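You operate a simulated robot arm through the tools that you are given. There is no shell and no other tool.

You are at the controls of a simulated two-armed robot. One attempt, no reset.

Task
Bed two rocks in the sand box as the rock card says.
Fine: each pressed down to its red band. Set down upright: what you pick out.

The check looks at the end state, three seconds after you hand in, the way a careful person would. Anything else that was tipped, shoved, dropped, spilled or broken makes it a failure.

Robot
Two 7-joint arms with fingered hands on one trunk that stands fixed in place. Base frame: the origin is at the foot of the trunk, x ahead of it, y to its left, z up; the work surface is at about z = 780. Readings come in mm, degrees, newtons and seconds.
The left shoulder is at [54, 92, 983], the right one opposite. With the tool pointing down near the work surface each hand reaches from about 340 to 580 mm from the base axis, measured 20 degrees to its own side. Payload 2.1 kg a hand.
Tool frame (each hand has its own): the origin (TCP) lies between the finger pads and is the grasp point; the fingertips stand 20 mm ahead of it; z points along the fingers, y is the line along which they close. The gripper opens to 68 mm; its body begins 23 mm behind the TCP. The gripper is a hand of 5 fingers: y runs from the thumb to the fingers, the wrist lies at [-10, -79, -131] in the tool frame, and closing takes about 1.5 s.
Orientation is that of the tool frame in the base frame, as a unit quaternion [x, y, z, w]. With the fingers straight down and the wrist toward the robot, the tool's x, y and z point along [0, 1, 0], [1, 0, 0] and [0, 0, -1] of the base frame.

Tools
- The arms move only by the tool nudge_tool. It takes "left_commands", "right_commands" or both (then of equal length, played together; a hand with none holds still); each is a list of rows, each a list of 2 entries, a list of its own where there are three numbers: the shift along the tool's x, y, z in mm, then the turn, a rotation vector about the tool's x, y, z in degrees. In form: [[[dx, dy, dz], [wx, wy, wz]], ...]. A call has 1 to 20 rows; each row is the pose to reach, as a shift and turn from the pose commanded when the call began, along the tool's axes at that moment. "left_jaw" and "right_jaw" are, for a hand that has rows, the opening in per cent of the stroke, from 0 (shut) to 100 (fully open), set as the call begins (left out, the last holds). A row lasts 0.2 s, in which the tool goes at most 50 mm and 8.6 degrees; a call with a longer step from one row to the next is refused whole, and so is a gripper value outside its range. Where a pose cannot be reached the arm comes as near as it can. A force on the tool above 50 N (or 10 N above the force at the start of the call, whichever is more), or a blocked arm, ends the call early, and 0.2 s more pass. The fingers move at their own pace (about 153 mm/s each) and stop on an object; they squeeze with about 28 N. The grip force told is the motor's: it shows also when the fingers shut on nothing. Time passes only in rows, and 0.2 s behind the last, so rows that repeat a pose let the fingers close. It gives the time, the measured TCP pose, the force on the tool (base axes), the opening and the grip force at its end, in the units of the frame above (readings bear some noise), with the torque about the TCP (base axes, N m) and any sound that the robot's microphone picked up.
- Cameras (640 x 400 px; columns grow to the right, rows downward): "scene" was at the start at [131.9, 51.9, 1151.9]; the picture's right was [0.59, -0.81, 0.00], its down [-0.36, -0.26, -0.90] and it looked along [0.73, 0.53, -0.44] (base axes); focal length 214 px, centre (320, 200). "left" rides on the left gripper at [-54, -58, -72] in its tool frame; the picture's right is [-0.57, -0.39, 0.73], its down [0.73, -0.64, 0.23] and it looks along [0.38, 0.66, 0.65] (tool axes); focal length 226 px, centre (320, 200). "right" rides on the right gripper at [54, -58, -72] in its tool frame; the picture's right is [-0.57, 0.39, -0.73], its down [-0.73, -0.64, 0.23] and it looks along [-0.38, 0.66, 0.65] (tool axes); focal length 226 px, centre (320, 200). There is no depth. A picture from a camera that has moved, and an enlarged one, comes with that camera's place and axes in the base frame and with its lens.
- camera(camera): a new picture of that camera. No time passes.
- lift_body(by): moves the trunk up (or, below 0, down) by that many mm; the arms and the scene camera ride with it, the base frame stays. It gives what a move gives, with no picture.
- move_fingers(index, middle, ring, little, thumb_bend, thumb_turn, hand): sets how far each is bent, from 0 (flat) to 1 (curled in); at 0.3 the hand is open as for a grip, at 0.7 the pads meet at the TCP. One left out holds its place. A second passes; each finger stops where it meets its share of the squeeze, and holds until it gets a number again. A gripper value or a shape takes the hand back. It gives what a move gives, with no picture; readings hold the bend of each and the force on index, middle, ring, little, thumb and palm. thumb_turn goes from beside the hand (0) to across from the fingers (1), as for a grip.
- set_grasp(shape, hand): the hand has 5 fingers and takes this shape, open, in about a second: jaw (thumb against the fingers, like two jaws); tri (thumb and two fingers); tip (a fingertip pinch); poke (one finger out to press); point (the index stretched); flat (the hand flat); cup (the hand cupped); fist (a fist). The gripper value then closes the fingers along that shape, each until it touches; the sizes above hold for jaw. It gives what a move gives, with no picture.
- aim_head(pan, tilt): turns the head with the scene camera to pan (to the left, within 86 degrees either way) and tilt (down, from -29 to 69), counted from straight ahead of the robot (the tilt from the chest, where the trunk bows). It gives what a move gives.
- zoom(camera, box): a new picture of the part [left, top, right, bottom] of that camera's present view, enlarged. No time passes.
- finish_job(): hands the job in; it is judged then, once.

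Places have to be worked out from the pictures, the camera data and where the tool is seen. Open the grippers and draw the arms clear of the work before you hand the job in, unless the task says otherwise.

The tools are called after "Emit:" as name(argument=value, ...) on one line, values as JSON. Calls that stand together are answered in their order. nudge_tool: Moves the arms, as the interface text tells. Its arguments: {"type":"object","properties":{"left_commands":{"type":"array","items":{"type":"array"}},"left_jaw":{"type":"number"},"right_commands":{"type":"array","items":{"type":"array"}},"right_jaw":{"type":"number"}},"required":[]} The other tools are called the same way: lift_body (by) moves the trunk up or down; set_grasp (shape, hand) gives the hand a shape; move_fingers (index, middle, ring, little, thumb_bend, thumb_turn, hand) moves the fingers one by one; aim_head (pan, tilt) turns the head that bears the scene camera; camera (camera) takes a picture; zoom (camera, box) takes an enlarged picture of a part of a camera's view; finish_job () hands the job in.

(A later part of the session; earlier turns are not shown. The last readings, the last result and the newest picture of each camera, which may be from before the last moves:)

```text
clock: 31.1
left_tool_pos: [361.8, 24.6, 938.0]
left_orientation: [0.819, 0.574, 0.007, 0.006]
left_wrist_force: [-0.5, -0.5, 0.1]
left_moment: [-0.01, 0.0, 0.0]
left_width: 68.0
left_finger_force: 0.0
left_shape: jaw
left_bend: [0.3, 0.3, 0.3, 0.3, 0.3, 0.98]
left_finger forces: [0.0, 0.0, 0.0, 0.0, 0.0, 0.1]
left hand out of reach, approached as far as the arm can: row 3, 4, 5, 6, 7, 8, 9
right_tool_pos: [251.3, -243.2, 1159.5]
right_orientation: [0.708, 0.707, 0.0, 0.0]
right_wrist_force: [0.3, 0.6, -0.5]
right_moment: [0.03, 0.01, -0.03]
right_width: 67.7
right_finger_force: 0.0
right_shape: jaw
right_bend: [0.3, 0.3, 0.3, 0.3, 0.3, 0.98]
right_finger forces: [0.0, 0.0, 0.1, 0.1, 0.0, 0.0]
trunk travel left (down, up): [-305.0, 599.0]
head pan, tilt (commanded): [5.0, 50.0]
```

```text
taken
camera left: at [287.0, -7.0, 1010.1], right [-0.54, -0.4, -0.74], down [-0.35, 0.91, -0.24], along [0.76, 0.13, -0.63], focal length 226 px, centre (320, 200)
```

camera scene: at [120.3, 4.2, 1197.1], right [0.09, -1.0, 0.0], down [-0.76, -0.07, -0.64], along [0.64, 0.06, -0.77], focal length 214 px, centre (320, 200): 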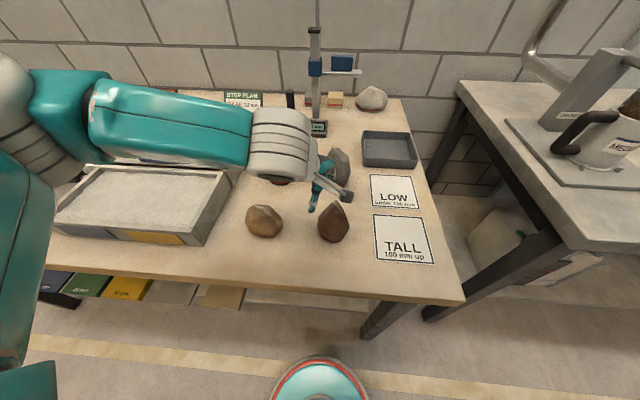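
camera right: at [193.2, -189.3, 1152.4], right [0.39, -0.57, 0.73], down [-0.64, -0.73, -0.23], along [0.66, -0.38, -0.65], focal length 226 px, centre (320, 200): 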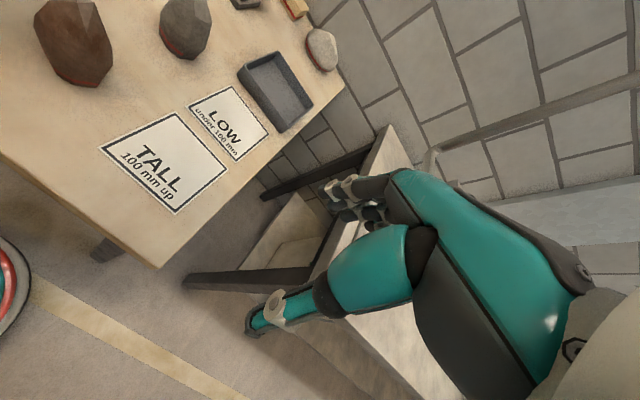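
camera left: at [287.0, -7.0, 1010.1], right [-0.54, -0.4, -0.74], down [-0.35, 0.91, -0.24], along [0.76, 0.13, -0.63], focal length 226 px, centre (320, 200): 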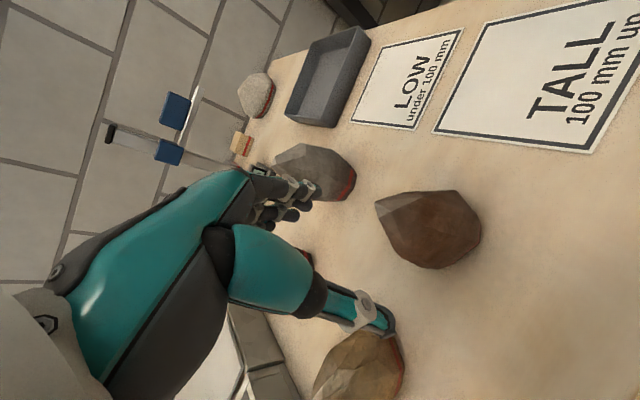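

Raising didn't help; the limit mostly depends on yaw, and my plan-shape estimate says the brown rock has nearly parallel faces for a closing direction of about yaw -57°. I back off to y≈85, go up, and bring the trunk down to where it was.

Emit:
nudge_tool(left_commands=[[[19, -6, -10], [0, 0, 0]], [[38, -12, -30], [0, 0, 0]], [[57, -18, -50], [0, 0, 0]], [[57, -18, -67], [0, 0, 0]], [[57, -18, -67], [0, 0, 0]]])

Emit:
lift_body(by=-80)

```text
clock: 32.3
left_tool_pos: [362.3, 82.5, 1006.3]
left_orientation: [0.819, 0.574, 0.008, 0.006]
left_wrist_force: [0.1, 0.2, 0.3]
left_moment: [0.0, -0.03, -0.01]
left_width: 67.8
left_finger_force: 0.1
left_shape: jaw
left_bend: [0.3, 0.3, 0.3, 0.3, 0.3, 0.98]
left_finger forces: [0.0, 0.0, 0.0, 0.1, 0.0, 0.0]
right_tool_pos: [252.3, -243.7, 1159.9]
right_orientation: [0.707, 0.707, -0.001, 0.001]
right_wrist_force: [-0.1, 0.6, 0.1]
right_moment: [-0.02, 0.01, 0.0]
right_width: 67.9
right_finger_force: 0.0
right_shape: jaw
right_bend: [0.3, 0.3, 0.3, 0.3, 0.3, 0.98]
right_finger forces: [0.0, 0.0, 0.1, 0.0, 0.1, 0.0]
trunk travel left (down, up): [-305.0, 599.0]
head pan, tilt (commanded): [5.0, 50.0]
```

```text
clock: 33.5
left_tool_pos: [364.7, 81.8, 926.0]
left_orientation: [0.82, 0.573, 0.007, 0.006]
left_wrist_force: [-0.3, 0.4, 0.8]
left_moment: [0.02, -0.02, 0.0]
left_width: 67.8
left_finger_force: 0.1
left_shape: jaw
left_bend: [0.3, 0.3, 0.3, 0.3, 0.3, 0.98]
left_finger forces: [0.0, 0.0, 0.1, 0.0, 0.0, 0.1]
right_tool_pos: [251.6, -243.9, 1079.7]
right_orientation: [0.707, 0.707, 0.0, -0.001]
right_wrist_force: [0.8, 0.4, 0.3]
right_moment: [0.0, 0.02, 0.03]
right_width: 67.6
right_finger_force: 0.1
right_shape: jaw
right_bend: [0.3, 0.3, 0.3, 0.3, 0.3, 0.98]
right_finger forces: [0.1, 0.0, 0.0, 0.0, 0.0, 0.0]
trunk travel left (down, up): [-225.0, 679.0]
head pan, tilt (commanded): [5.0, 50.0]
```

I now turn to yaw -57° while shifting over the brown rock at z≈926.

Emit:
nudge_tool(left_commands=[[[0, 0, 0], [0, 0, 6]], [[0, 0, 0], [0, 0, 12]], [[0, 0, 0], [0, 0, 18]], [[-10, 4.5, 0], [0, 0, 24]], [[-25, 11, 0], [0, 0, 30]], [[-40, 18, 0], [0, 0, 37]], [[-55, 25, 0], [0, 0, 37]], [[-70, 31.5, 0], [0, 0, 37]], [[-77.7, 35, 0], [0, 0, 37]], [[-77.7, 35, 0], [0, 0, 37]]])

Emit:
camera(camera="scene")

Emit:
camera(camera="left")

```text
clock: 35.7
left_tool_pos: [370.2, -2.7, 925.6]
left_orientation: [0.959, 0.284, 0.01, 0.002]
left_wrist_force: [0.3, -0.5, 0.0]
left_moment: [0.02, 0.02, 0.01]
left_width: 67.8
left_finger_force: 0.0
left_shape: jaw
left_bend: [0.3, 0.3, 0.3, 0.3, 0.3, 0.98]
left_finger forces: [0.1, 0.0, 0.0, 0.0, 0.0, 0.0]
right_tool_pos: [251.7, -243.6, 1079.4]
right_orientation: [0.708, 0.706, 0.0, 0.0]
right_wrist_force: [-1.1, 0.2, 0.8]
right_moment: [0.0, -0.01, 0.01]
right_width: 67.8
right_finger_force: 0.0
right_shape: jaw
right_bend: [0.3, 0.3, 0.3, 0.3, 0.3, 0.98]
right_finger forces: [0.0, 0.0, 0.0, 0.0, 0.1, 0.1]
trunk travel left (down, up): [-225.0, 679.0]
head pan, tilt (commanded): [5.0, 50.0]
```

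```text
taken
camera scene: at [134.6, 4.3, 1116.2], right [0.09, -1.0, 0.0], down [-0.76, -0.07, -0.64], along [0.64, 0.06, -0.77], focal length 214 px, centre (320, 200)
```

scene: 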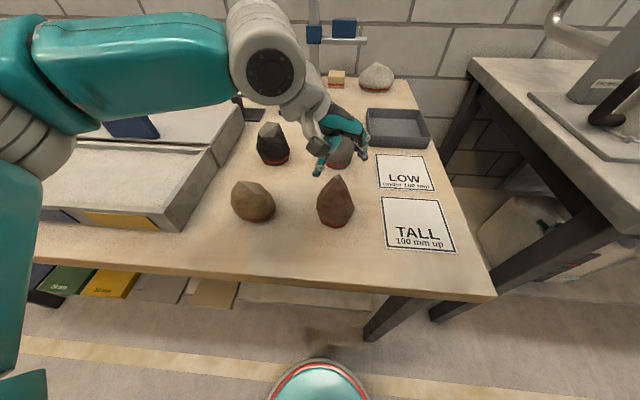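

```text
taken
camera left: at [292.0, 16.6, 997.8], right [-0.67, 0.02, -0.74], down [0.27, 0.94, -0.23], along [0.69, -0.35, -0.63], focal length 226 px, centre (320, 200)
```

left: 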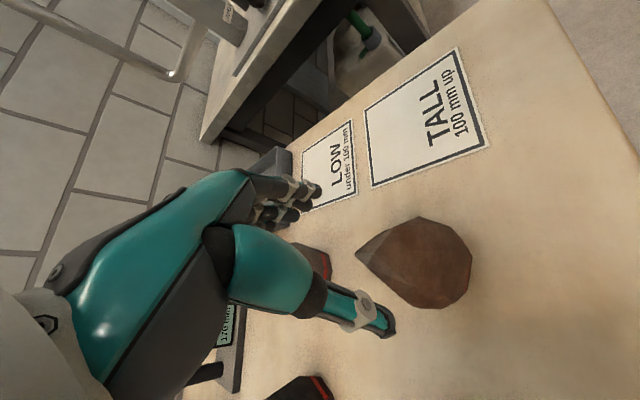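

Now exactly over the brown rock at yaw -57°. Before descending I check the hand's shape, since the rock's tip will stand well above the grasp point and must fit under the palm.

Emit:
zoom(camera="scene", box=[270, 60, 400, 240])

Emit:
zoom(camera="left", box=[180, 140, 480, 340])

Emit:
aim_head(pan=-47, tilt=15)

Emit:
camera(camera="scene")

```text
2.22 times, centred on (335, 150) of scene
camera zoom: at [134.6, 4.3, 1116.2], right [0.09, -1.0, 0.0], down [-0.76, -0.07, -0.64], along [0.64, 0.06, -0.77], focal length 477 px, centre (287, 311)
```

zoom: 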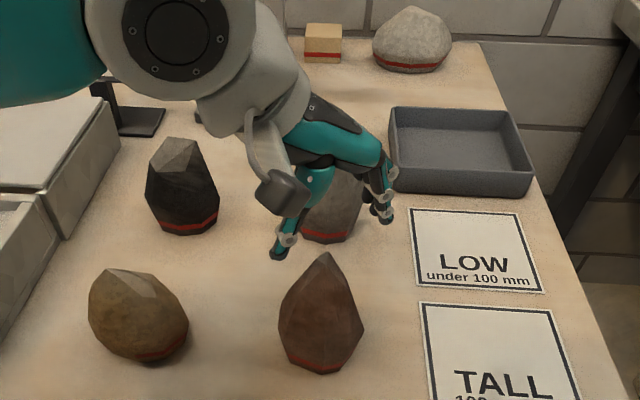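

```text
2.00 times, centred on (330, 240) of left
camera zoom: at [292.0, 16.6, 997.8], right [-0.67, 0.02, -0.74], down [0.27, 0.94, -0.23], along [0.69, -0.35, -0.63], focal length 452 px, centre (300, 120)
```

zoom: 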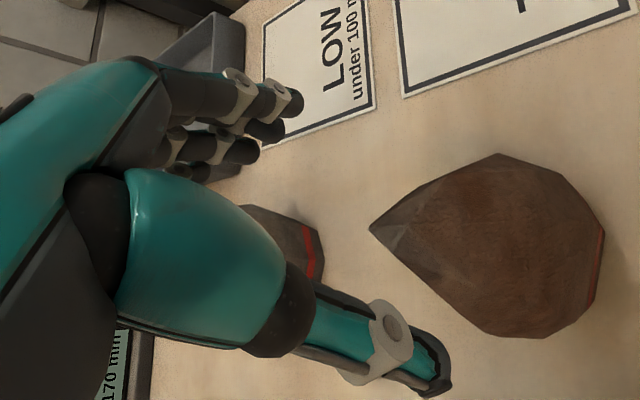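

```text
clock: 36.9
left_tool_pos: [370.5, -2.8, 926.8]
left_orientation: [0.959, 0.284, 0.009, 0.002]
left_wrist_force: [0.2, 0.3, -0.1]
left_moment: [0.0, 0.02, 0.02]
left_width: 68.1
left_finger_force: 0.0
left_shape: jaw
left_bend: [0.3, 0.3, 0.3, 0.3, 0.3, 0.98]
left_finger forces: [0.0, 0.0, 0.0, 0.0, 0.1, 0.0]
right_tool_pos: [252.3, -244.1, 1079.3]
right_orientation: [0.707, 0.708, 0.0, 0.001]
right_wrist_force: [0.0, 0.1, 0.8]
right_moment: [-0.02, 0.0, 0.0]
right_width: 68.0
right_finger_force: 0.0
right_shape: jaw
right_bend: [0.3, 0.3, 0.3, 0.3, 0.3, 0.98]
right_finger forces: [0.1, 0.0, 0.0, 0.1, 0.0, 0.2]
trunk travel left (down, up): [-225.0, 679.0]
head pan, tilt (commanded): [-47.0, 15.0]
```

```text
taken
camera scene: at [121.6, -70.8, 1169.9], right [-0.73, -0.68, 0.0], down [-0.18, 0.19, -0.97], along [0.66, -0.71, -0.26], focal length 214 px, centre (320, 200)
```

scene: 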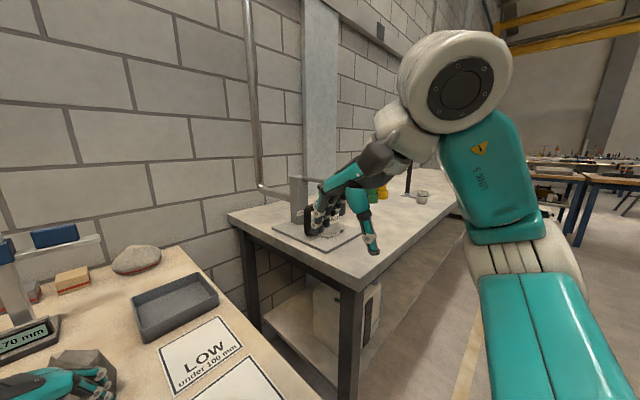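

The right hand (mirror copy, same jaw shape) is visible from the side; I zoom on it to judge the free depth between palm and grasp point.

Emit:
zoom(camera="scene", box=[290, 110, 450, 270])

```text
2.50 times, centred on (370, 190) of scene
camera zoom: at [121.6, -70.8, 1169.9], right [-0.73, -0.68, 0.0], down [-0.18, 0.19, -0.97], along [0.66, -0.71, -0.26], focal length 536 px, centre (195, 225)
```

zoom: 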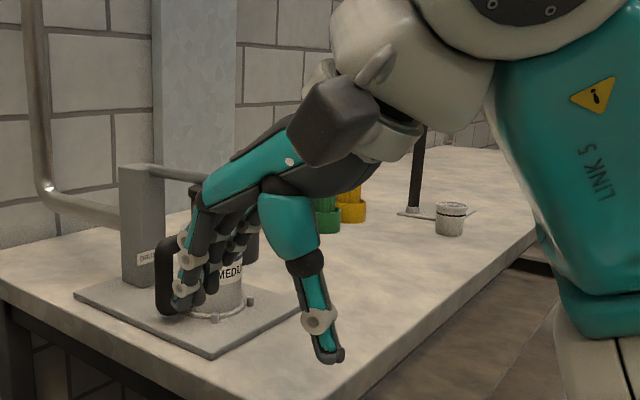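

Side view suggests about 45–50 mm of free depth under the palm, so the 108 mm tall brown rock must be gripped near 60 mm above its base (where it is about 50 mm wide). I open the fingers wider first, then descend slowly watching the palm force.

Emit:
move_fingers(hand="left", index=0.22, middle=0.22, ring=0.22, little=0.22, thumb_bend=0.22)

Emit:
nudge_tool(left_commands=[[[0, 0, 8], [0.3, -0.5, 0]], [[0, 0, 16], [0.6, -1.0, 0]], [[0, 0, 24], [0.6, -1.0, 0]], [[0, 0, 32], [0.6, -1.0, 0]], [[0, 0, 40], [0.6, -1.0, 0]], [[0, 0, 48], [0.6, -1.0, 0]], [[0, 0, 48], [0.6, -1.0, 0]]])

Emit:
aim_head(pan=-3, tilt=48)

Emit:
camera(camera="scene")

Emit:
camera(camera="left")

```text
clock: 37.9
left_tool_pos: [370.6, -2.7, 926.3]
left_orientation: [0.959, 0.284, 0.008, 0.002]
left_wrist_force: [0.3, -0.4, -0.3]
left_moment: [0.02, 0.0, -0.02]
left_width: 74.1
left_finger_force: 0.1
left_shape: fingers
left_bend: [0.22, 0.22, 0.22, 0.22, 0.22, 0.98]
left_finger forces: [0.0, 0.0, 0.0, 0.0, 0.0, 0.1]
right_tool_pos: [251.3, -243.8, 1079.3]
right_orientation: [0.708, 0.706, 0.001, 0.0]
right_wrist_force: [-0.4, 0.0, 0.4]
right_moment: [-0.03, -0.01, 0.03]
right_width: 68.0
right_finger_force: 0.0
right_shape: jaw
right_bend: [0.3, 0.3, 0.3, 0.3, 0.3, 0.98]
right_finger forces: [0.1, 0.1, 0.0, 0.0, 0.1, 0.1]
trunk travel left (down, up): [-225.0, 679.0]
head pan, tilt (commanded): [-47.0, 15.0]
```

```text
clock: 39.5
left_tool_pos: [371.1, -2.6, 877.0]
left_orientation: [0.959, 0.282, -0.001, 0.0]
left_wrist_force: [1.0, 1.2, -0.6]
left_moment: [-0.03, -0.01, 0.01]
left_width: 74.4
left_finger_force: 0.0
left_shape: fingers
left_bend: [0.22, 0.22, 0.22, 0.22, 0.22, 0.98]
left_finger forces: [0.1, 0.1, 0.0, 0.1, 0.0, 0.0]
right_tool_pos: [251.7, -243.7, 1079.5]
right_orientation: [0.707, 0.707, 0.001, 0.0]
right_wrist_force: [-0.6, -0.3, 0.0]
right_moment: [-0.02, 0.02, 0.01]
right_width: 67.7
right_finger_force: 0.1
right_shape: jaw
right_bend: [0.3, 0.3, 0.3, 0.3, 0.3, 0.98]
right_finger forces: [0.0, 0.0, 0.0, 0.1, 0.0, 0.0]
trunk travel left (down, up): [-225.0, 679.0]
head pan, tilt (commanded): [-47.0, 15.0]
```

```text
clock: 40.6
left_tool_pos: [372.2, -2.8, 876.9]
left_orientation: [0.959, 0.284, -0.001, 0.0]
left_wrist_force: [0.5, -0.8, 0.2]
left_moment: [-0.02, 0.02, 0.0]
left_width: 74.2
left_finger_force: 0.1
left_shape: fingers
left_bend: [0.22, 0.22, 0.22, 0.22, 0.22, 0.98]
left_finger forces: [0.0, 0.0, 0.0, 0.0, 0.0, 0.1]
right_tool_pos: [251.4, -245.1, 1079.8]
right_orientation: [0.708, 0.706, -0.001, 0.001]
right_wrist_force: [-0.3, 0.9, 0.4]
right_moment: [-0.04, 0.0, 0.0]
right_width: 67.7
right_finger_force: 0.0
right_shape: jaw
right_bend: [0.3, 0.3, 0.3, 0.3, 0.3, 0.98]
right_finger forces: [0.0, 0.0, 0.0, 0.1, 0.1, 0.0]
trunk travel left (down, up): [-225.0, 679.0]
head pan, tilt (commanded): [-3.0, 48.0]
```

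```text
taken
camera scene: at [136.5, -6.7, 1119.0], right [-0.05, -1.0, 0.0], down [-0.74, 0.04, -0.67], along [0.67, -0.04, -0.74], focal length 214 px, centre (320, 200)
```

scene: 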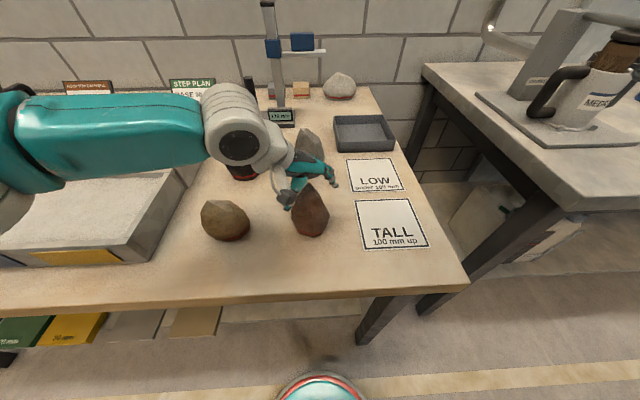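

```text
taken
camera left: at [294.1, 17.0, 950.5], right [-0.69, 0.02, -0.73], down [0.27, 0.94, -0.23], along [0.68, -0.35, -0.65], focal length 226 px, centre (320, 200)
```

left: 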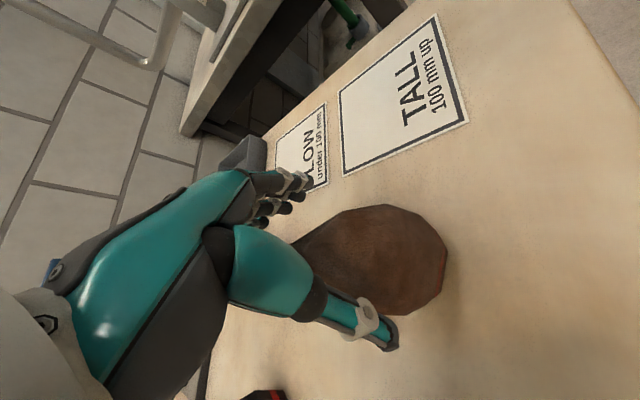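

The hand now straddles the upper rock with no contact. I zoom in to check clearances on both sides before going lower.

Emit:
zoom(camera="left", box=[200, 140, 480, 360])

Emit:
zoom(camera="scene", box=[250, 120, 370, 250])

```text
1.82 times, centred on (340, 250) of left
camera zoom: at [294.1, 17.0, 950.5], right [-0.69, 0.02, -0.73], down [0.27, 0.94, -0.23], along [0.68, -0.35, -0.65], focal length 411 px, centre (284, 109)
```

zoom: 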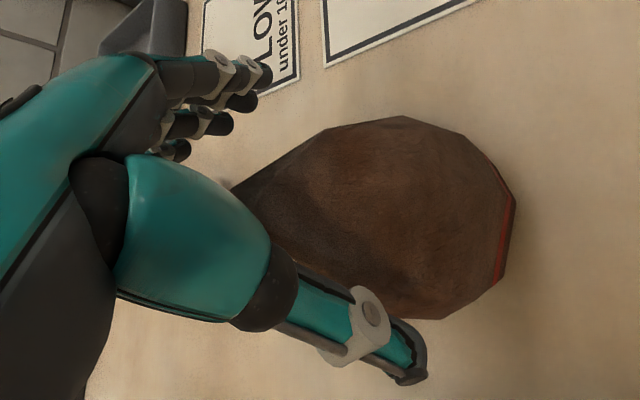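

```text
3.08 times, centred on (310, 185) of scene
camera zoom: at [136.5, -6.7, 1119.0], right [-0.05, -1.0, 0.0], down [-0.74, 0.04, -0.67], along [0.67, -0.04, -0.74], focal length 660 px, centre (351, 246)
```

zoom: 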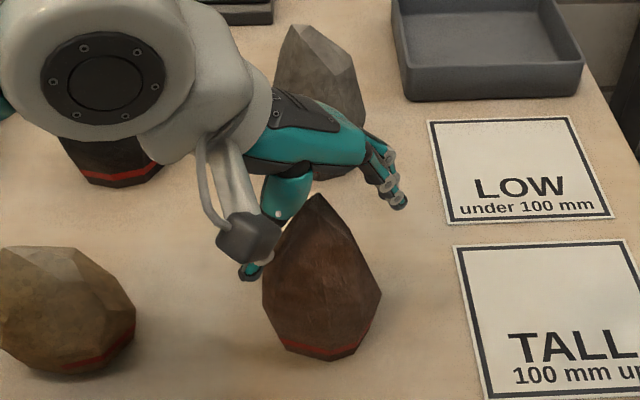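

Clearances look fine: thumb on the left, fingers on the right, rock in between. I go down another 25 mm in small steps and watch the forces.

Emit:
nudge_tool(left_commands=[[[0, 0, 5], [0, 0, 0]], [[0, 0, 10], [0, 0, 0]], [[0, 0, 15], [0, 0, 0]], [[0, 0, 20], [0, 0, 0]], [[0, 0, 25], [0, 0, 0]], [[0, 0, 25], [0, 0, 0]]])

Emit:
zoom(camera="left", box=[200, 140, 480, 360])

Emit:
zoom(camera="scene", box=[250, 120, 370, 250])

```text
clock: 42.0
left_tool_pos: [370.3, 0.8, 853.4]
left_orientation: [0.959, 0.284, 0.0, 0.001]
left_wrist_force: [-0.1, -0.1, 0.7]
left_moment: [-0.02, -0.02, 0.0]
left_width: 74.1
left_finger_force: 0.0
left_shape: fingers
left_bend: [0.22, 0.22, 0.22, 0.22, 0.22, 0.98]
left_finger forces: [0.0, 0.0, 0.0, 0.0, 0.0, 0.0]
left hand out of reach, approached as far as the arm can: row 3, 4, 5, 6
right_tool_pos: [251.4, -244.4, 1080.6]
right_orientation: [0.709, 0.706, 0.0, 0.0]
right_wrist_force: [-0.2, 0.4, 0.7]
right_moment: [0.02, 0.0, 0.02]
right_width: 67.6
right_finger_force: 0.0
right_shape: jaw
right_bend: [0.3, 0.3, 0.3, 0.3, 0.3, 0.98]
right_finger forces: [0.1, 0.0, 0.1, 0.1, 0.0, 0.0]
trunk travel left (down, up): [-225.0, 679.0]
head pan, tilt (commanded): [-3.0, 48.0]
```

```text
1.82 times, centred on (340, 250) of left
camera zoom: at [291.9, 20.0, 926.5], right [-0.69, 0.02, -0.73], down [0.27, 0.94, -0.23], along [0.68, -0.35, -0.65], focal length 411 px, centre (284, 109)
```

zoom: 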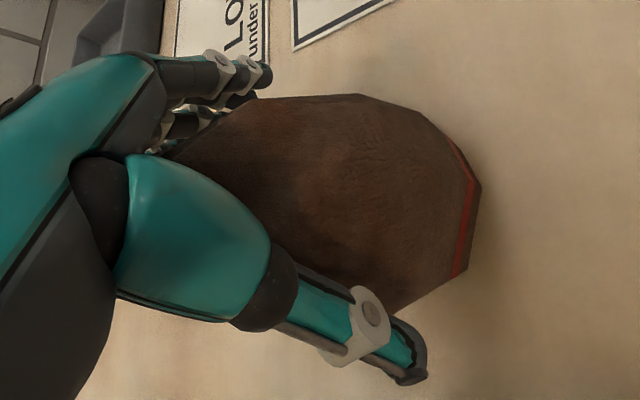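

```text
3.08 times, centred on (310, 185) of scene
camera zoom: at [136.5, -6.6, 1118.9], right [-0.05, -1.0, 0.0], down [-0.74, 0.04, -0.67], along [0.67, -0.04, -0.74], focal length 660 px, centre (351, 246)
```

zoom: 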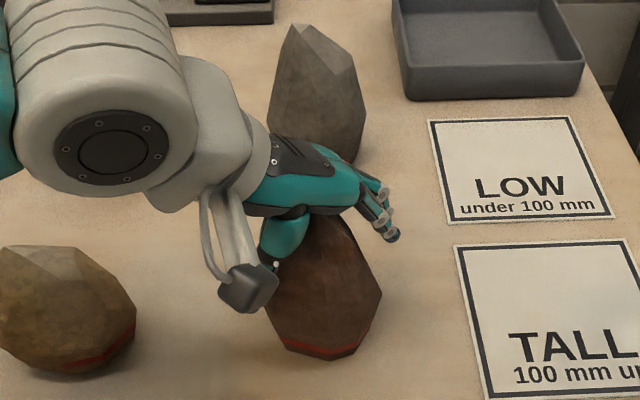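

At z=853 the arm again edges out of reach in y (now 0.8), with no contact yet. I turn 7° further and go down to about z=838 while re-centring.

Emit:
nudge_tool(left_commands=[[[0, 0, 0], [0, 0, 3.5]], [[0, 0, 0], [0, 0, 7]], [[-0.5, 2, 4], [0, 0, 7]], [[-0.8, 3, 8], [0, 0, 7]], [[-0.8, 3, 12], [0, 0, 7]], [[-0.8, 3, 15], [0, 0, 7]], [[-0.8, 3, 15], [0, 0, 7]]])

Emit:
zoom(camera="left", box=[200, 140, 480, 360])

Emit:
zoom(camera="scene", box=[250, 120, 370, 250])

```text
clock: 43.6
left_tool_pos: [368.8, 1.6, 844.3]
left_orientation: [0.974, 0.225, 0.005, 0.008]
left_wrist_force: [0.0, -0.2, 22.7]
left_moment: [-0.05, -0.31, -0.02]
left_width: 74.4
left_finger_force: 11.2
left_shape: fingers
left_bend: [0.22, 0.22, 0.22, 0.22, 0.22, 0.98]
left_finger forces: [0.1, 0.0, 0.1, 0.0, 0.0, 22.5]
left hand out of reach, approached as far as the arm can: row 3, 4, 5, 6, 7
right_tool_pos: [250.9, -243.4, 1079.6]
right_orientation: [0.706, 0.708, 0.002, 0.0]
right_wrist_force: [-0.2, -0.4, -0.3]
right_moment: [0.01, 0.03, 0.0]
right_width: 67.7
right_finger_force: 0.1
right_shape: jaw
right_bend: [0.3, 0.3, 0.3, 0.3, 0.3, 0.98]
right_finger forces: [0.0, 0.0, 0.0, 0.0, 0.0, 0.0]
trunk travel left (down, up): [-225.0, 679.0]
head pan, tilt (commanded): [-3.0, 48.0]
stopped in row 7 (left hand): the force on the tool passed its limit at 52 N (the readings are from after the stop); the commanded pose is now the measured one
```

```text
1.82 times, centred on (340, 250) of left
camera zoom: at [292.9, 31.8, 917.3], right [-0.67, 0.09, -0.74], down [0.38, 0.89, -0.24], along [0.64, -0.44, -0.63], focal length 411 px, centre (284, 109)
```

zoom: 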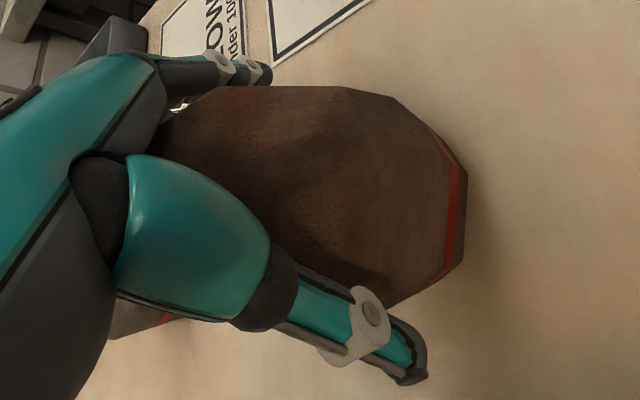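

```text
3.08 times, centred on (310, 185) of scene
camera zoom: at [135.1, -6.6, 1119.0], right [-0.05, -1.0, 0.0], down [-0.74, 0.04, -0.67], along [0.67, -0.03, -0.74], focal length 660 px, centre (351, 246)
```

zoom: 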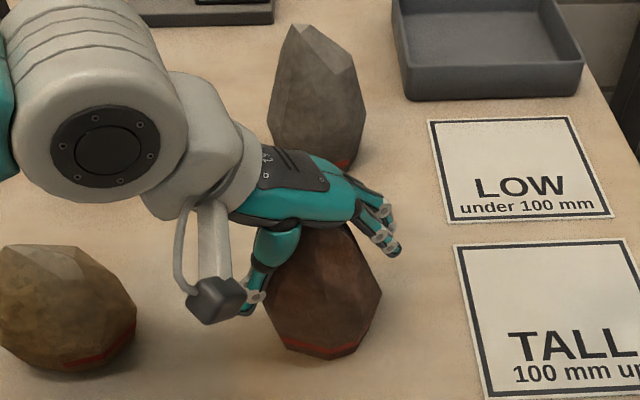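

The rock's tip met the palm at TCP z≈845 (about 43 mm of depth), so that is the grip height; but the hand is ~6 mm off-centre and cannot shift further right in this posture. I go straight up, recentre at z≈922 where the reach is better, and then come down by lowering the trunk instead.

Emit:
nudge_tool(left_commands=[[[0, 0, -8], [0, 0, 0]], [[0, 0, -20], [0, 0, 0]], [[0, 0, -35], [0, 0, 0]], [[0, 0, -50], [0, 0, 0]], [[0, 0, -65], [0, 0, 0]], [[0, 0, -77], [0, 0, 0]], [[2.5, 3, -77], [0, 0, -2]], [[1.5, 6, -77], [0, 0, -4]], [[1.5, 6, -77], [0, 0, -4]]])

```text
clock: 45.6
left_tool_pos: [372.4, -1.5, 920.7]
left_orientation: [0.966, 0.259, 0.003, 0.005]
left_wrist_force: [0.1, -0.2, -0.3]
left_moment: [0.0, -0.04, 0.02]
left_width: 73.9
left_finger_force: 0.1
left_shape: fingers
left_bend: [0.22, 0.22, 0.22, 0.22, 0.22, 0.98]
left_finger forces: [0.0, 0.1, 0.0, 0.0, 0.0, 0.0]
right_tool_pos: [250.9, -244.2, 1080.3]
right_orientation: [0.708, 0.706, 0.0, 0.0]
right_wrist_force: [-1.1, 0.1, -0.3]
right_moment: [0.04, 0.01, -0.02]
right_width: 67.8
right_finger_force: 0.1
right_shape: jaw
right_bend: [0.3, 0.3, 0.3, 0.3, 0.3, 0.98]
right_finger forces: [0.1, 0.0, 0.0, 0.0, 0.0, 0.1]
trunk travel left (down, up): [-225.0, 679.0]
head pan, tilt (commanded): [-3.0, 48.0]
```

Now centred within ~2 mm at (372, -1.5, 921). I lower the trunk by 70 mm, which brings the hand straight down around the rock to z≈850.

Emit:
lift_body(by=-70)

Emit:
zoom(camera="left", box=[200, 140, 480, 360])

Emit:
camera(camera="scene")

```text
clock: 46.7
left_tool_pos: [372.1, -0.9, 850.1]
left_orientation: [0.966, 0.259, 0.003, 0.006]
left_wrist_force: [1.4, 0.4, -0.9]
left_moment: [-0.04, 0.0, 0.01]
left_width: 74.1
left_finger_force: 0.0
left_shape: fingers
left_bend: [0.22, 0.22, 0.22, 0.22, 0.22, 0.98]
left_finger forces: [0.0, 0.1, 0.0, 0.0, 0.1, 0.0]
right_tool_pos: [251.7, -244.0, 1010.5]
right_orientation: [0.708, 0.706, 0.0, 0.0]
right_wrist_force: [-0.3, -0.3, -0.4]
right_moment: [-0.01, 0.02, 0.02]
right_width: 67.5
right_finger_force: 0.1
right_shape: jaw
right_bend: [0.3, 0.3, 0.3, 0.3, 0.3, 0.98]
right_finger forces: [0.1, 0.0, 0.1, 0.0, 0.1, 0.1]
trunk travel left (down, up): [-155.0, 749.0]
head pan, tilt (commanded): [-3.0, 48.0]
```

```text
1.82 times, centred on (340, 250) of left
camera zoom: at [295.0, 22.9, 922.9], right [-0.68, 0.05, -0.73], down [0.32, 0.92, -0.24], along [0.66, -0.39, -0.64], focal length 411 px, centre (284, 109)
```

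zoom: 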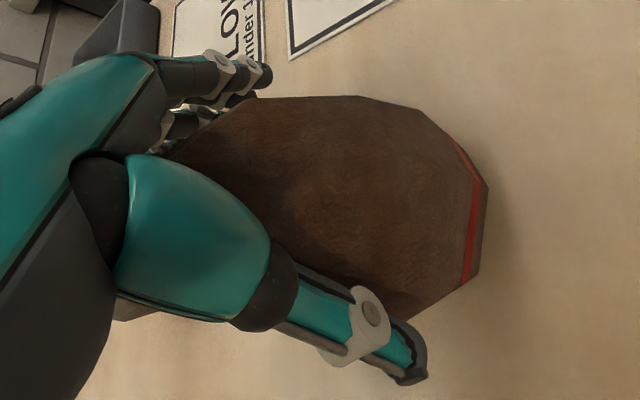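

```text
taken
camera scene: at [151.5, -6.6, 1047.8], right [-0.05, -1.0, 0.0], down [-0.74, 0.04, -0.67], along [0.67, -0.04, -0.74], focal length 214 px, centre (320, 200)
```

scene: 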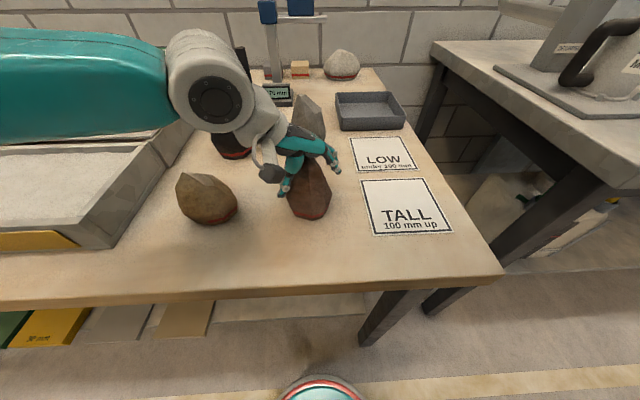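

The hand straddles the rock at z=850 with no contact. I go 3 mm lower and then close fingers and thumb in small steps, watching each finger's force.

Emit:
nudge_tool(left_commands=[[[0.5, 1.5, 1.5], [0, 0, 0]], [[0.5, 1.5, 3], [0, 0, 0]], [[0.5, 1.5, 3], [0, 0, 0]]])

Emit:
move_fingers(hand="left", index=0.38, middle=0.38, ring=0.38, little=0.38, thumb_bend=0.38)

Emit:
zoom(camera="left", box=[200, 140, 480, 360])

Emit:
zoom(camera="scene", box=[250, 110, 360, 230])

```text
clock: 47.5
left_tool_pos: [372.7, -2.6, 846.9]
left_orientation: [0.966, 0.258, 0.002, 0.007]
left_wrist_force: [0.7, 0.2, 0.1]
left_moment: [-0.03, 0.0, -0.03]
left_width: 74.3
left_finger_force: 0.0
left_shape: fingers
left_bend: [0.22, 0.22, 0.22, 0.22, 0.22, 0.98]
left_finger forces: [0.1, 0.0, 0.0, 0.1, 0.3, 0.1]
right_tool_pos: [251.8, -244.2, 1008.5]
right_orientation: [0.708, 0.706, 0.0, 0.0]
right_wrist_force: [0.0, -0.6, 0.6]
right_moment: [0.02, 0.03, 0.01]
right_width: 67.4
right_finger_force: 0.0
right_shape: jaw
right_bend: [0.3, 0.3, 0.3, 0.3, 0.3, 0.98]
right_finger forces: [0.0, 0.0, 0.0, 0.0, 0.0, 0.0]
trunk travel left (down, up): [-155.0, 749.0]
head pan, tilt (commanded): [-3.0, 48.0]
```

```text
clock: 48.5
left_tool_pos: [373.2, -2.6, 847.0]
left_orientation: [0.966, 0.259, 0.002, 0.006]
left_wrist_force: [-0.6, 1.3, 1.5]
left_moment: [0.04, 0.0, 0.04]
left_width: 52.7
left_finger_force: 1.2
left_shape: fingers
left_bend: [0.38, 0.38, 0.38, 0.38, 0.34, 0.98]
left_finger forces: [0.0, 0.0, 0.1, 0.0, 2.1, 0.1]
right_tool_pos: [251.0, -243.0, 1010.9]
right_orientation: [0.708, 0.706, 0.0, 0.0]
right_wrist_force: [-1.2, 0.6, 0.3]
right_moment: [-0.02, 0.02, 0.0]
right_width: 67.5
right_finger_force: 0.1
right_shape: jaw
right_bend: [0.3, 0.3, 0.3, 0.3, 0.3, 0.98]
right_finger forces: [0.1, 0.0, 0.0, 0.0, 0.0, 0.1]
trunk travel left (down, up): [-155.0, 749.0]
head pan, tilt (commanded): [-3.0, 48.0]
```

```text
1.82 times, centred on (340, 250) of left
camera zoom: at [296.2, 21.7, 920.0], right [-0.68, 0.05, -0.73], down [0.32, 0.92, -0.24], along [0.66, -0.39, -0.64], focal length 411 px, centre (284, 109)
```

zoom: 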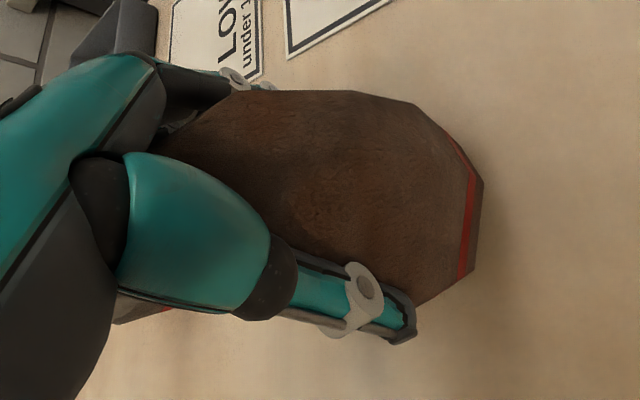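

```text
3.33 times, centred on (305, 170) of scene
camera zoom: at [151.4, -6.4, 1047.7], right [-0.05, -1.0, 0.0], down [-0.74, 0.04, -0.67], along [0.67, -0.04, -0.74], focal length 715 px, centre (370, 300)
```

zoom: 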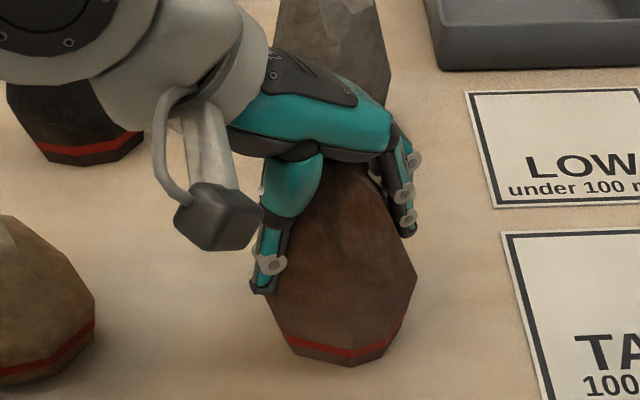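

The thumb touches (2 N) and the fingers are just short of the rock. I now bring the four fingers in to make contact.

Emit:
move_fingers(hand="left", index=0.46, middle=0.46, ring=0.46, little=0.46)

Emit:
zoom(camera="scene", box=[250, 110, 360, 230])

```text
clock: 49.5
left_tool_pos: [373.7, -1.9, 847.2]
left_orientation: [0.966, 0.258, 0.002, 0.006]
left_wrist_force: [1.8, -1.8, 2.6]
left_moment: [-0.04, -0.06, 0.02]
left_width: 50.9
left_finger_force: 4.0
left_shape: fingers
left_bend: [0.41, 0.41, 0.46, 0.46, 0.33, 0.97]
left_finger forces: [2.2, 2.2, 0.0, 0.0, 2.4, 0.0]
right_tool_pos: [252.2, -244.2, 1009.9]
right_orientation: [0.708, 0.706, 0.0, 0.0]
right_wrist_force: [-1.1, 0.5, -0.5]
right_moment: [-0.01, 0.01, 0.0]
right_width: 67.9
right_finger_force: 0.1
right_shape: jaw
right_bend: [0.3, 0.3, 0.3, 0.3, 0.3, 0.98]
right_finger forces: [0.1, 0.0, 0.0, 0.1, 0.1, 0.1]
trunk travel left (down, up): [-155.0, 749.0]
head pan, tilt (commanded): [-3.0, 48.0]
```

```text
3.33 times, centred on (305, 170) of scene
camera zoom: at [151.6, -6.8, 1047.7], right [-0.05, -1.0, 0.0], down [-0.74, 0.04, -0.67], along [0.67, -0.03, -0.74], focal length 715 px, centre (370, 300)
```

zoom: 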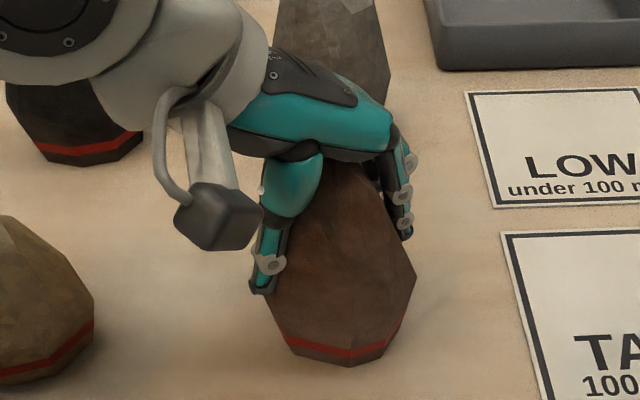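

Index, middle and thumb touch with ~2 N each; the rock hasn't moved. I now close everything to a firm squeeze.

Emit:
move_fingers(hand="left", index=0.6, middle=0.6, ring=0.65, little=0.65, thumb_bend=0.6)

Emit:
zoom(camera="scene", box=[250, 110, 360, 230])

Emit:
zoom(camera="left", box=[200, 140, 480, 360])

```text
clock: 50.5
left_tool_pos: [373.6, -1.6, 848.0]
left_orientation: [0.966, 0.258, 0.002, 0.006]
left_wrist_force: [2.0, -0.7, 5.0]
left_moment: [-0.15, -0.18, 0.01]
left_width: 49.3
left_finger_force: 12.4
left_shape: fingers
left_bend: [0.44, 0.48, 0.59, 0.65, 0.31, 0.96]
left_finger forces: [6.0, 5.4, 2.2, 0.1, 11.1, 0.0]
right_tool_pos: [251.6, -244.0, 1009.8]
right_orientation: [0.707, 0.707, 0.0, 0.0]
right_wrist_force: [-0.2, 0.1, -0.7]
right_moment: [0.01, -0.04, -0.01]
right_width: 67.4
right_finger_force: 0.1
right_shape: jaw
right_bend: [0.3, 0.3, 0.3, 0.3, 0.3, 0.98]
right_finger forces: [0.1, 0.0, 0.0, 0.0, 0.0, 0.0]
trunk travel left (down, up): [-155.0, 749.0]
head pan, tilt (commanded): [-3.0, 48.0]
```

```text
3.33 times, centred on (305, 170) of scene
camera zoom: at [151.6, -6.7, 1047.7], right [-0.05, -1.0, 0.0], down [-0.74, 0.04, -0.67], along [0.67, -0.03, -0.74], focal length 715 px, centre (370, 300)
```

zoom: 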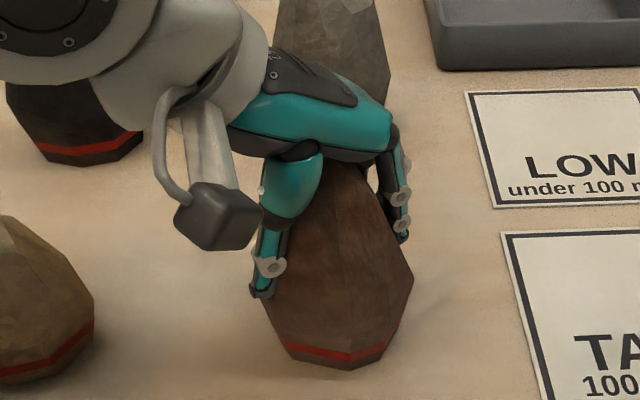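

```text
1.82 times, centred on (340, 250) of left
camera zoom: at [296.3, 21.4, 920.0], right [-0.68, 0.05, -0.73], down [0.32, 0.92, -0.24], along [0.66, -0.39, -0.64], focal length 411 px, centre (284, 109)
```

zoom: 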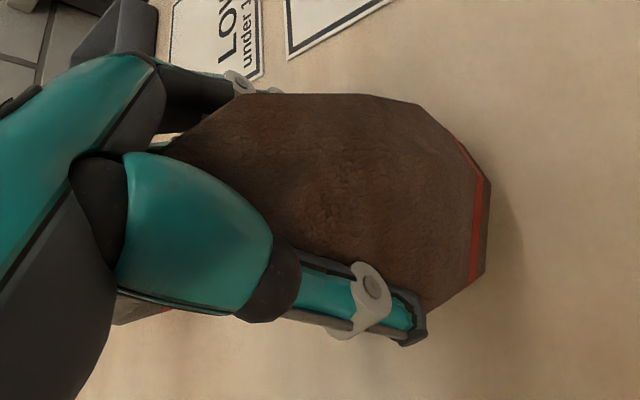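

The grip holds with about 11 N, mostly index/middle against the thumb. I test it with a small 5 mm lift and look for slip or tilt.

Emit:
nudge_tool(left_commands=[[[0, 0, -1], [0, 0, 0]], [[0, 0, -2.5], [0, 0, 0]], [[0, 0, -4], [0, 0, 0]], [[0, 0, -5], [0, 0, 0]], [[0, 0, -5], [0, 0, 0]]])

Emit:
zoom(camera="scene", box=[250, 110, 360, 230])

Emit:
zoom(camera="left", box=[200, 140, 480, 360])

```text
clock: 51.7
left_tool_pos: [373.7, -2.1, 852.4]
left_orientation: [0.966, 0.26, 0.003, 0.005]
left_wrist_force: [0.1, -0.2, -4.9]
left_moment: [-0.02, -0.01, 0.02]
left_width: 48.6
left_finger_force: 11.1
left_shape: fingers
left_bend: [0.46, 0.5, 0.61, 0.65, 0.28, 0.95]
left_finger forces: [4.4, 4.3, 1.3, 0.0, 10.8, 0.0]
right_tool_pos: [252.0, -245.1, 1009.6]
right_orientation: [0.707, 0.707, 0.0, 0.0]
right_wrist_force: [0.2, 0.6, 0.8]
right_moment: [-0.01, -0.01, -0.01]
right_width: 67.6
right_finger_force: 0.0
right_shape: jaw
right_bend: [0.3, 0.3, 0.3, 0.3, 0.3, 0.98]
right_finger forces: [0.0, 0.1, 0.0, 0.0, 0.0, 0.0]
trunk travel left (down, up): [-155.0, 749.0]
head pan, tilt (commanded): [-3.0, 48.0]
```

```text
3.33 times, centred on (305, 170) of scene
camera zoom: at [151.8, -6.6, 1047.7], right [-0.05, -1.0, 0.0], down [-0.74, 0.04, -0.67], along [0.67, -0.03, -0.74], focal length 715 px, centre (370, 300)
```

zoom: 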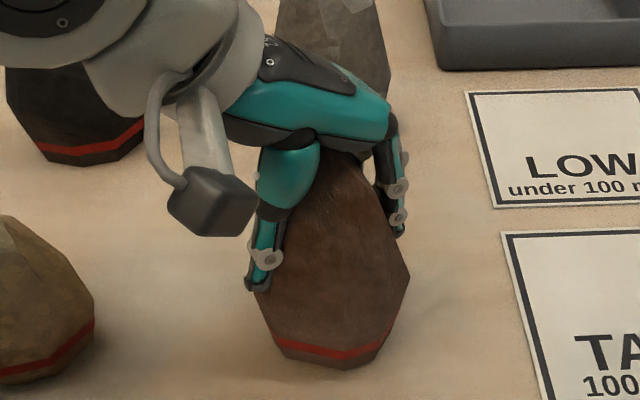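

```text
1.82 times, centred on (340, 250) of left
camera zoom: at [297.0, 22.3, 924.2], right [-0.68, 0.05, -0.73], down [0.32, 0.92, -0.24], along [0.66, -0.39, -0.64], focal length 411 px, centre (284, 109)
```

zoom: 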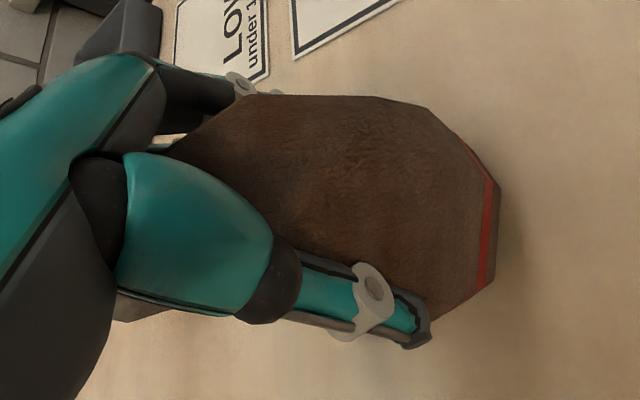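

It lifts (weight ≈ 5 N), but the rock swings a few degrees because the thumb-side face slopes more. The rock is more symmetric for closing along y, so I set it back down, release, and regrip nearer yaw -85°.

Emit:
nudge_tool(left_commands=[[[0, 0, 1.5], [0, 0, 0]], [[0, 0, 3], [0, 0, 0]], [[0, 0, 4], [0, 0, 0]], [[0, 0, 5], [0, 0, 0]], [[0, 0, 5], [0, 0, 0]]])

Emit:
move_fingers(hand="left", index=0.4, middle=0.4, ring=0.4, little=0.4, thumb_bend=0.25)

Emit:
move_fingers(hand="left", index=0.2, middle=0.2, ring=0.2, little=0.2, thumb_bend=0.2)

Emit:
zoom(camera="scene", box=[250, 110, 360, 230])

Emit:
zoom(camera="left", box=[200, 140, 480, 360])

```text
clock: 52.9
left_tool_pos: [373.2, -0.6, 847.1]
left_orientation: [0.966, 0.258, 0.002, 0.006]
left_wrist_force: [-1.5, 0.7, 5.7]
left_moment: [-0.1, -0.06, -0.04]
left_width: 48.8
left_finger_force: 12.4
left_shape: fingers
left_bend: [0.46, 0.5, 0.61, 0.65, 0.28, 0.95]
left_finger forces: [5.3, 4.2, 1.8, 0.1, 13.5, 0.1]
right_tool_pos: [250.8, -243.5, 1008.0]
right_orientation: [0.707, 0.707, 0.001, 0.0]
right_wrist_force: [0.2, -0.2, -0.3]
right_moment: [-0.04, -0.01, 0.01]
right_width: 67.4
right_finger_force: 0.1
right_shape: jaw
right_bend: [0.3, 0.3, 0.3, 0.3, 0.3, 0.98]
right_finger forces: [0.1, 0.1, 0.0, 0.0, 0.1, 0.1]
trunk travel left (down, up): [-155.0, 749.0]
head pan, tilt (commanded): [-3.0, 48.0]
```

```text
clock: 53.9
left_tool_pos: [374.1, -0.4, 849.3]
left_orientation: [0.966, 0.259, 0.003, 0.006]
left_wrist_force: [-0.8, 1.3, 1.9]
left_moment: [0.04, -0.05, 0.0]
left_width: 58.1
left_finger_force: 0.9
left_shape: fingers
left_bend: [0.4, 0.4, 0.4, 0.4, 0.25, 0.97]
left_finger forces: [0.0, 0.0, 0.0, 0.0, 2.1, 0.1]
right_tool_pos: [251.0, -243.7, 1009.2]
right_orientation: [0.708, 0.707, 0.0, 0.0]
right_wrist_force: [-0.1, -0.3, -0.8]
right_moment: [0.0, 0.0, 0.03]
right_width: 67.8
right_finger_force: 0.1
right_shape: jaw
right_bend: [0.3, 0.3, 0.3, 0.3, 0.3, 0.98]
right_finger forces: [0.1, 0.0, 0.0, 0.0, 0.0, 0.0]
trunk travel left (down, up): [-155.0, 749.0]
head pan, tilt (commanded): [-3.0, 48.0]
```

```text
clock: 54.9
left_tool_pos: [374.4, -0.2, 848.0]
left_orientation: [0.966, 0.258, 0.002, 0.005]
left_wrist_force: [-1.2, 1.2, 0.8]
left_moment: [0.02, -0.01, -0.02]
left_width: 77.9
left_finger_force: 0.8
left_shape: fingers
left_bend: [0.2, 0.2, 0.2, 0.2, 0.2, 0.97]
left_finger forces: [0.0, 0.0, 0.0, 0.1, 1.5, 0.1]
right_tool_pos: [252.3, -244.8, 1009.8]
right_orientation: [0.708, 0.707, 0.001, 0.0]
right_wrist_force: [-0.3, 0.3, -0.4]
right_moment: [-0.01, -0.02, -0.02]
right_width: 67.8
right_finger_force: 0.0
right_shape: jaw
right_bend: [0.3, 0.3, 0.3, 0.3, 0.3, 0.98]
right_finger forces: [0.0, 0.1, 0.0, 0.0, 0.1, 0.1]
trunk travel left (down, up): [-155.0, 749.0]
head pan, tilt (commanded): [-3.0, 48.0]
```

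```text
3.33 times, centred on (305, 170) of scene
camera zoom: at [151.4, -6.5, 1047.7], right [-0.05, -1.0, 0.0], down [-0.74, 0.04, -0.67], along [0.67, -0.04, -0.74], focal length 715 px, centre (370, 300)
```

zoom: 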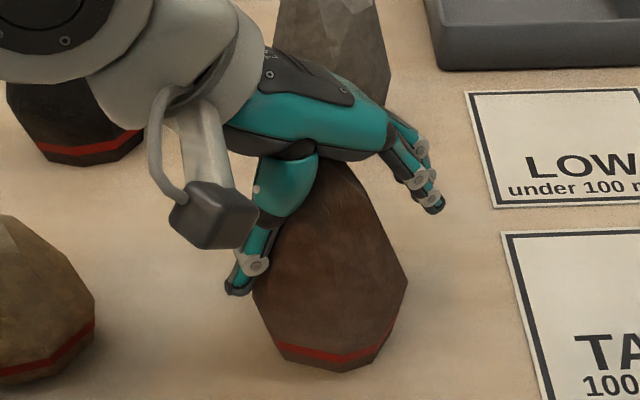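

```text
1.82 times, centred on (340, 250) of left
camera zoom: at [296.8, 22.8, 920.0], right [-0.68, 0.05, -0.73], down [0.32, 0.92, -0.24], along [0.66, -0.39, -0.64], focal length 411 px, centre (284, 109)
```

zoom: 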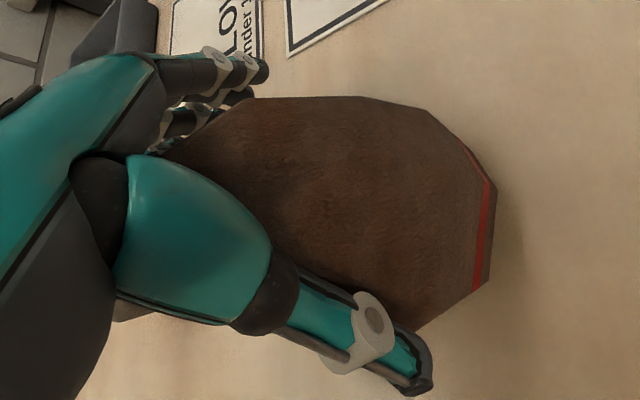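

The rock stands free again but the thumb still touches lightly (1.5 N). I shift the hand 5 mm toward the thumb side to free it, then rise straight up.

Emit:
nudge_tool(left_commands=[[[0, -2.5, 0], [0, 0, 0]], [[0, -5, 0], [0, 0, 0]], [[0, -5, -10], [0, 0, 0]], [[0, -5, -25], [0, 0, 0]], [[0, -5, -40], [0, 0, 0]], [[0, -5, -55], [0, 0, 0]], [[0, -5, -72], [0, 0, 0]], [[0, -5, -72], [0, 0, 0]]])

Emit:
camera(camera="scene")

Emit:
zoom(camera="scene", box=[250, 120, 360, 230])

Emit:
zoom(camera="left", box=[240, 130, 520, 340])

```text
clock: 56.7
left_tool_pos: [370.7, 4.5, 919.1]
left_orientation: [0.966, 0.259, 0.002, 0.005]
left_wrist_force: [0.0, -0.1, -1.0]
left_moment: [-0.01, 0.0, -0.02]
left_width: 77.5
left_finger_force: 0.0
left_shape: fingers
left_bend: [0.2, 0.2, 0.2, 0.2, 0.2, 0.98]
left_finger forces: [0.0, 0.0, 0.0, 0.0, 0.0, 0.0]
right_tool_pos: [250.8, -243.8, 1008.7]
right_orientation: [0.708, 0.706, 0.0, 0.0]
right_wrist_force: [-0.6, 0.0, 0.3]
right_moment: [-0.01, 0.04, 0.0]
right_width: 67.5
right_finger_force: 0.0
right_shape: jaw
right_bend: [0.3, 0.3, 0.3, 0.3, 0.3, 0.98]
right_finger forces: [0.0, 0.0, 0.0, 0.0, 0.0, 0.1]
trunk travel left (down, up): [-155.0, 749.0]
head pan, tilt (commanded): [-3.0, 48.0]
```

```text
taken
camera scene: at [151.6, -6.6, 1047.7], right [-0.05, -1.0, 0.0], down [-0.74, 0.04, -0.67], along [0.67, -0.04, -0.74], focal length 214 px, centre (320, 200)
```

scene: 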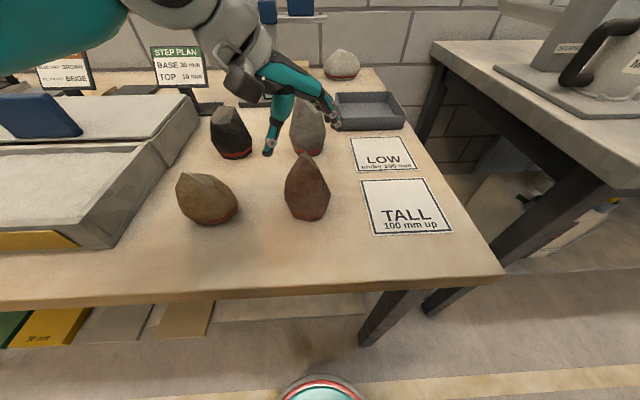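

```text
3.64 times, centred on (305, 175) of scene
camera zoom: at [151.6, -6.6, 1047.7], right [-0.05, -1.0, 0.0], down [-0.74, 0.04, -0.67], along [0.67, -0.04, -0.74], focal length 780 px, centre (374, 291)
```

zoom: 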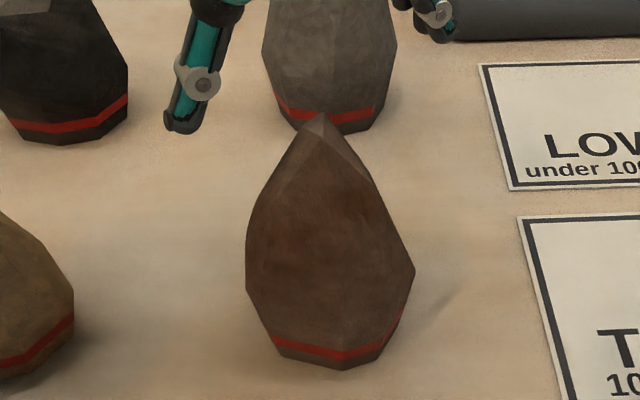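

```text
1.90 times, centred on (380, 235) of left
camera zoom: at [294.5, 27.9, 991.0], right [-0.68, 0.04, -0.73], down [0.32, 0.92, -0.24], along [0.66, -0.39, -0.64], focal length 431 px, centre (206, 133)
```

zoom: 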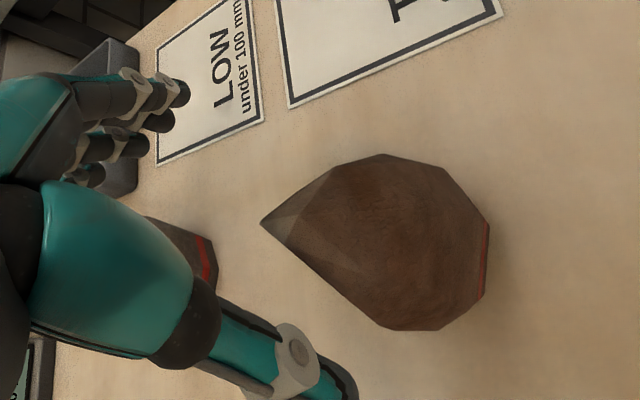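

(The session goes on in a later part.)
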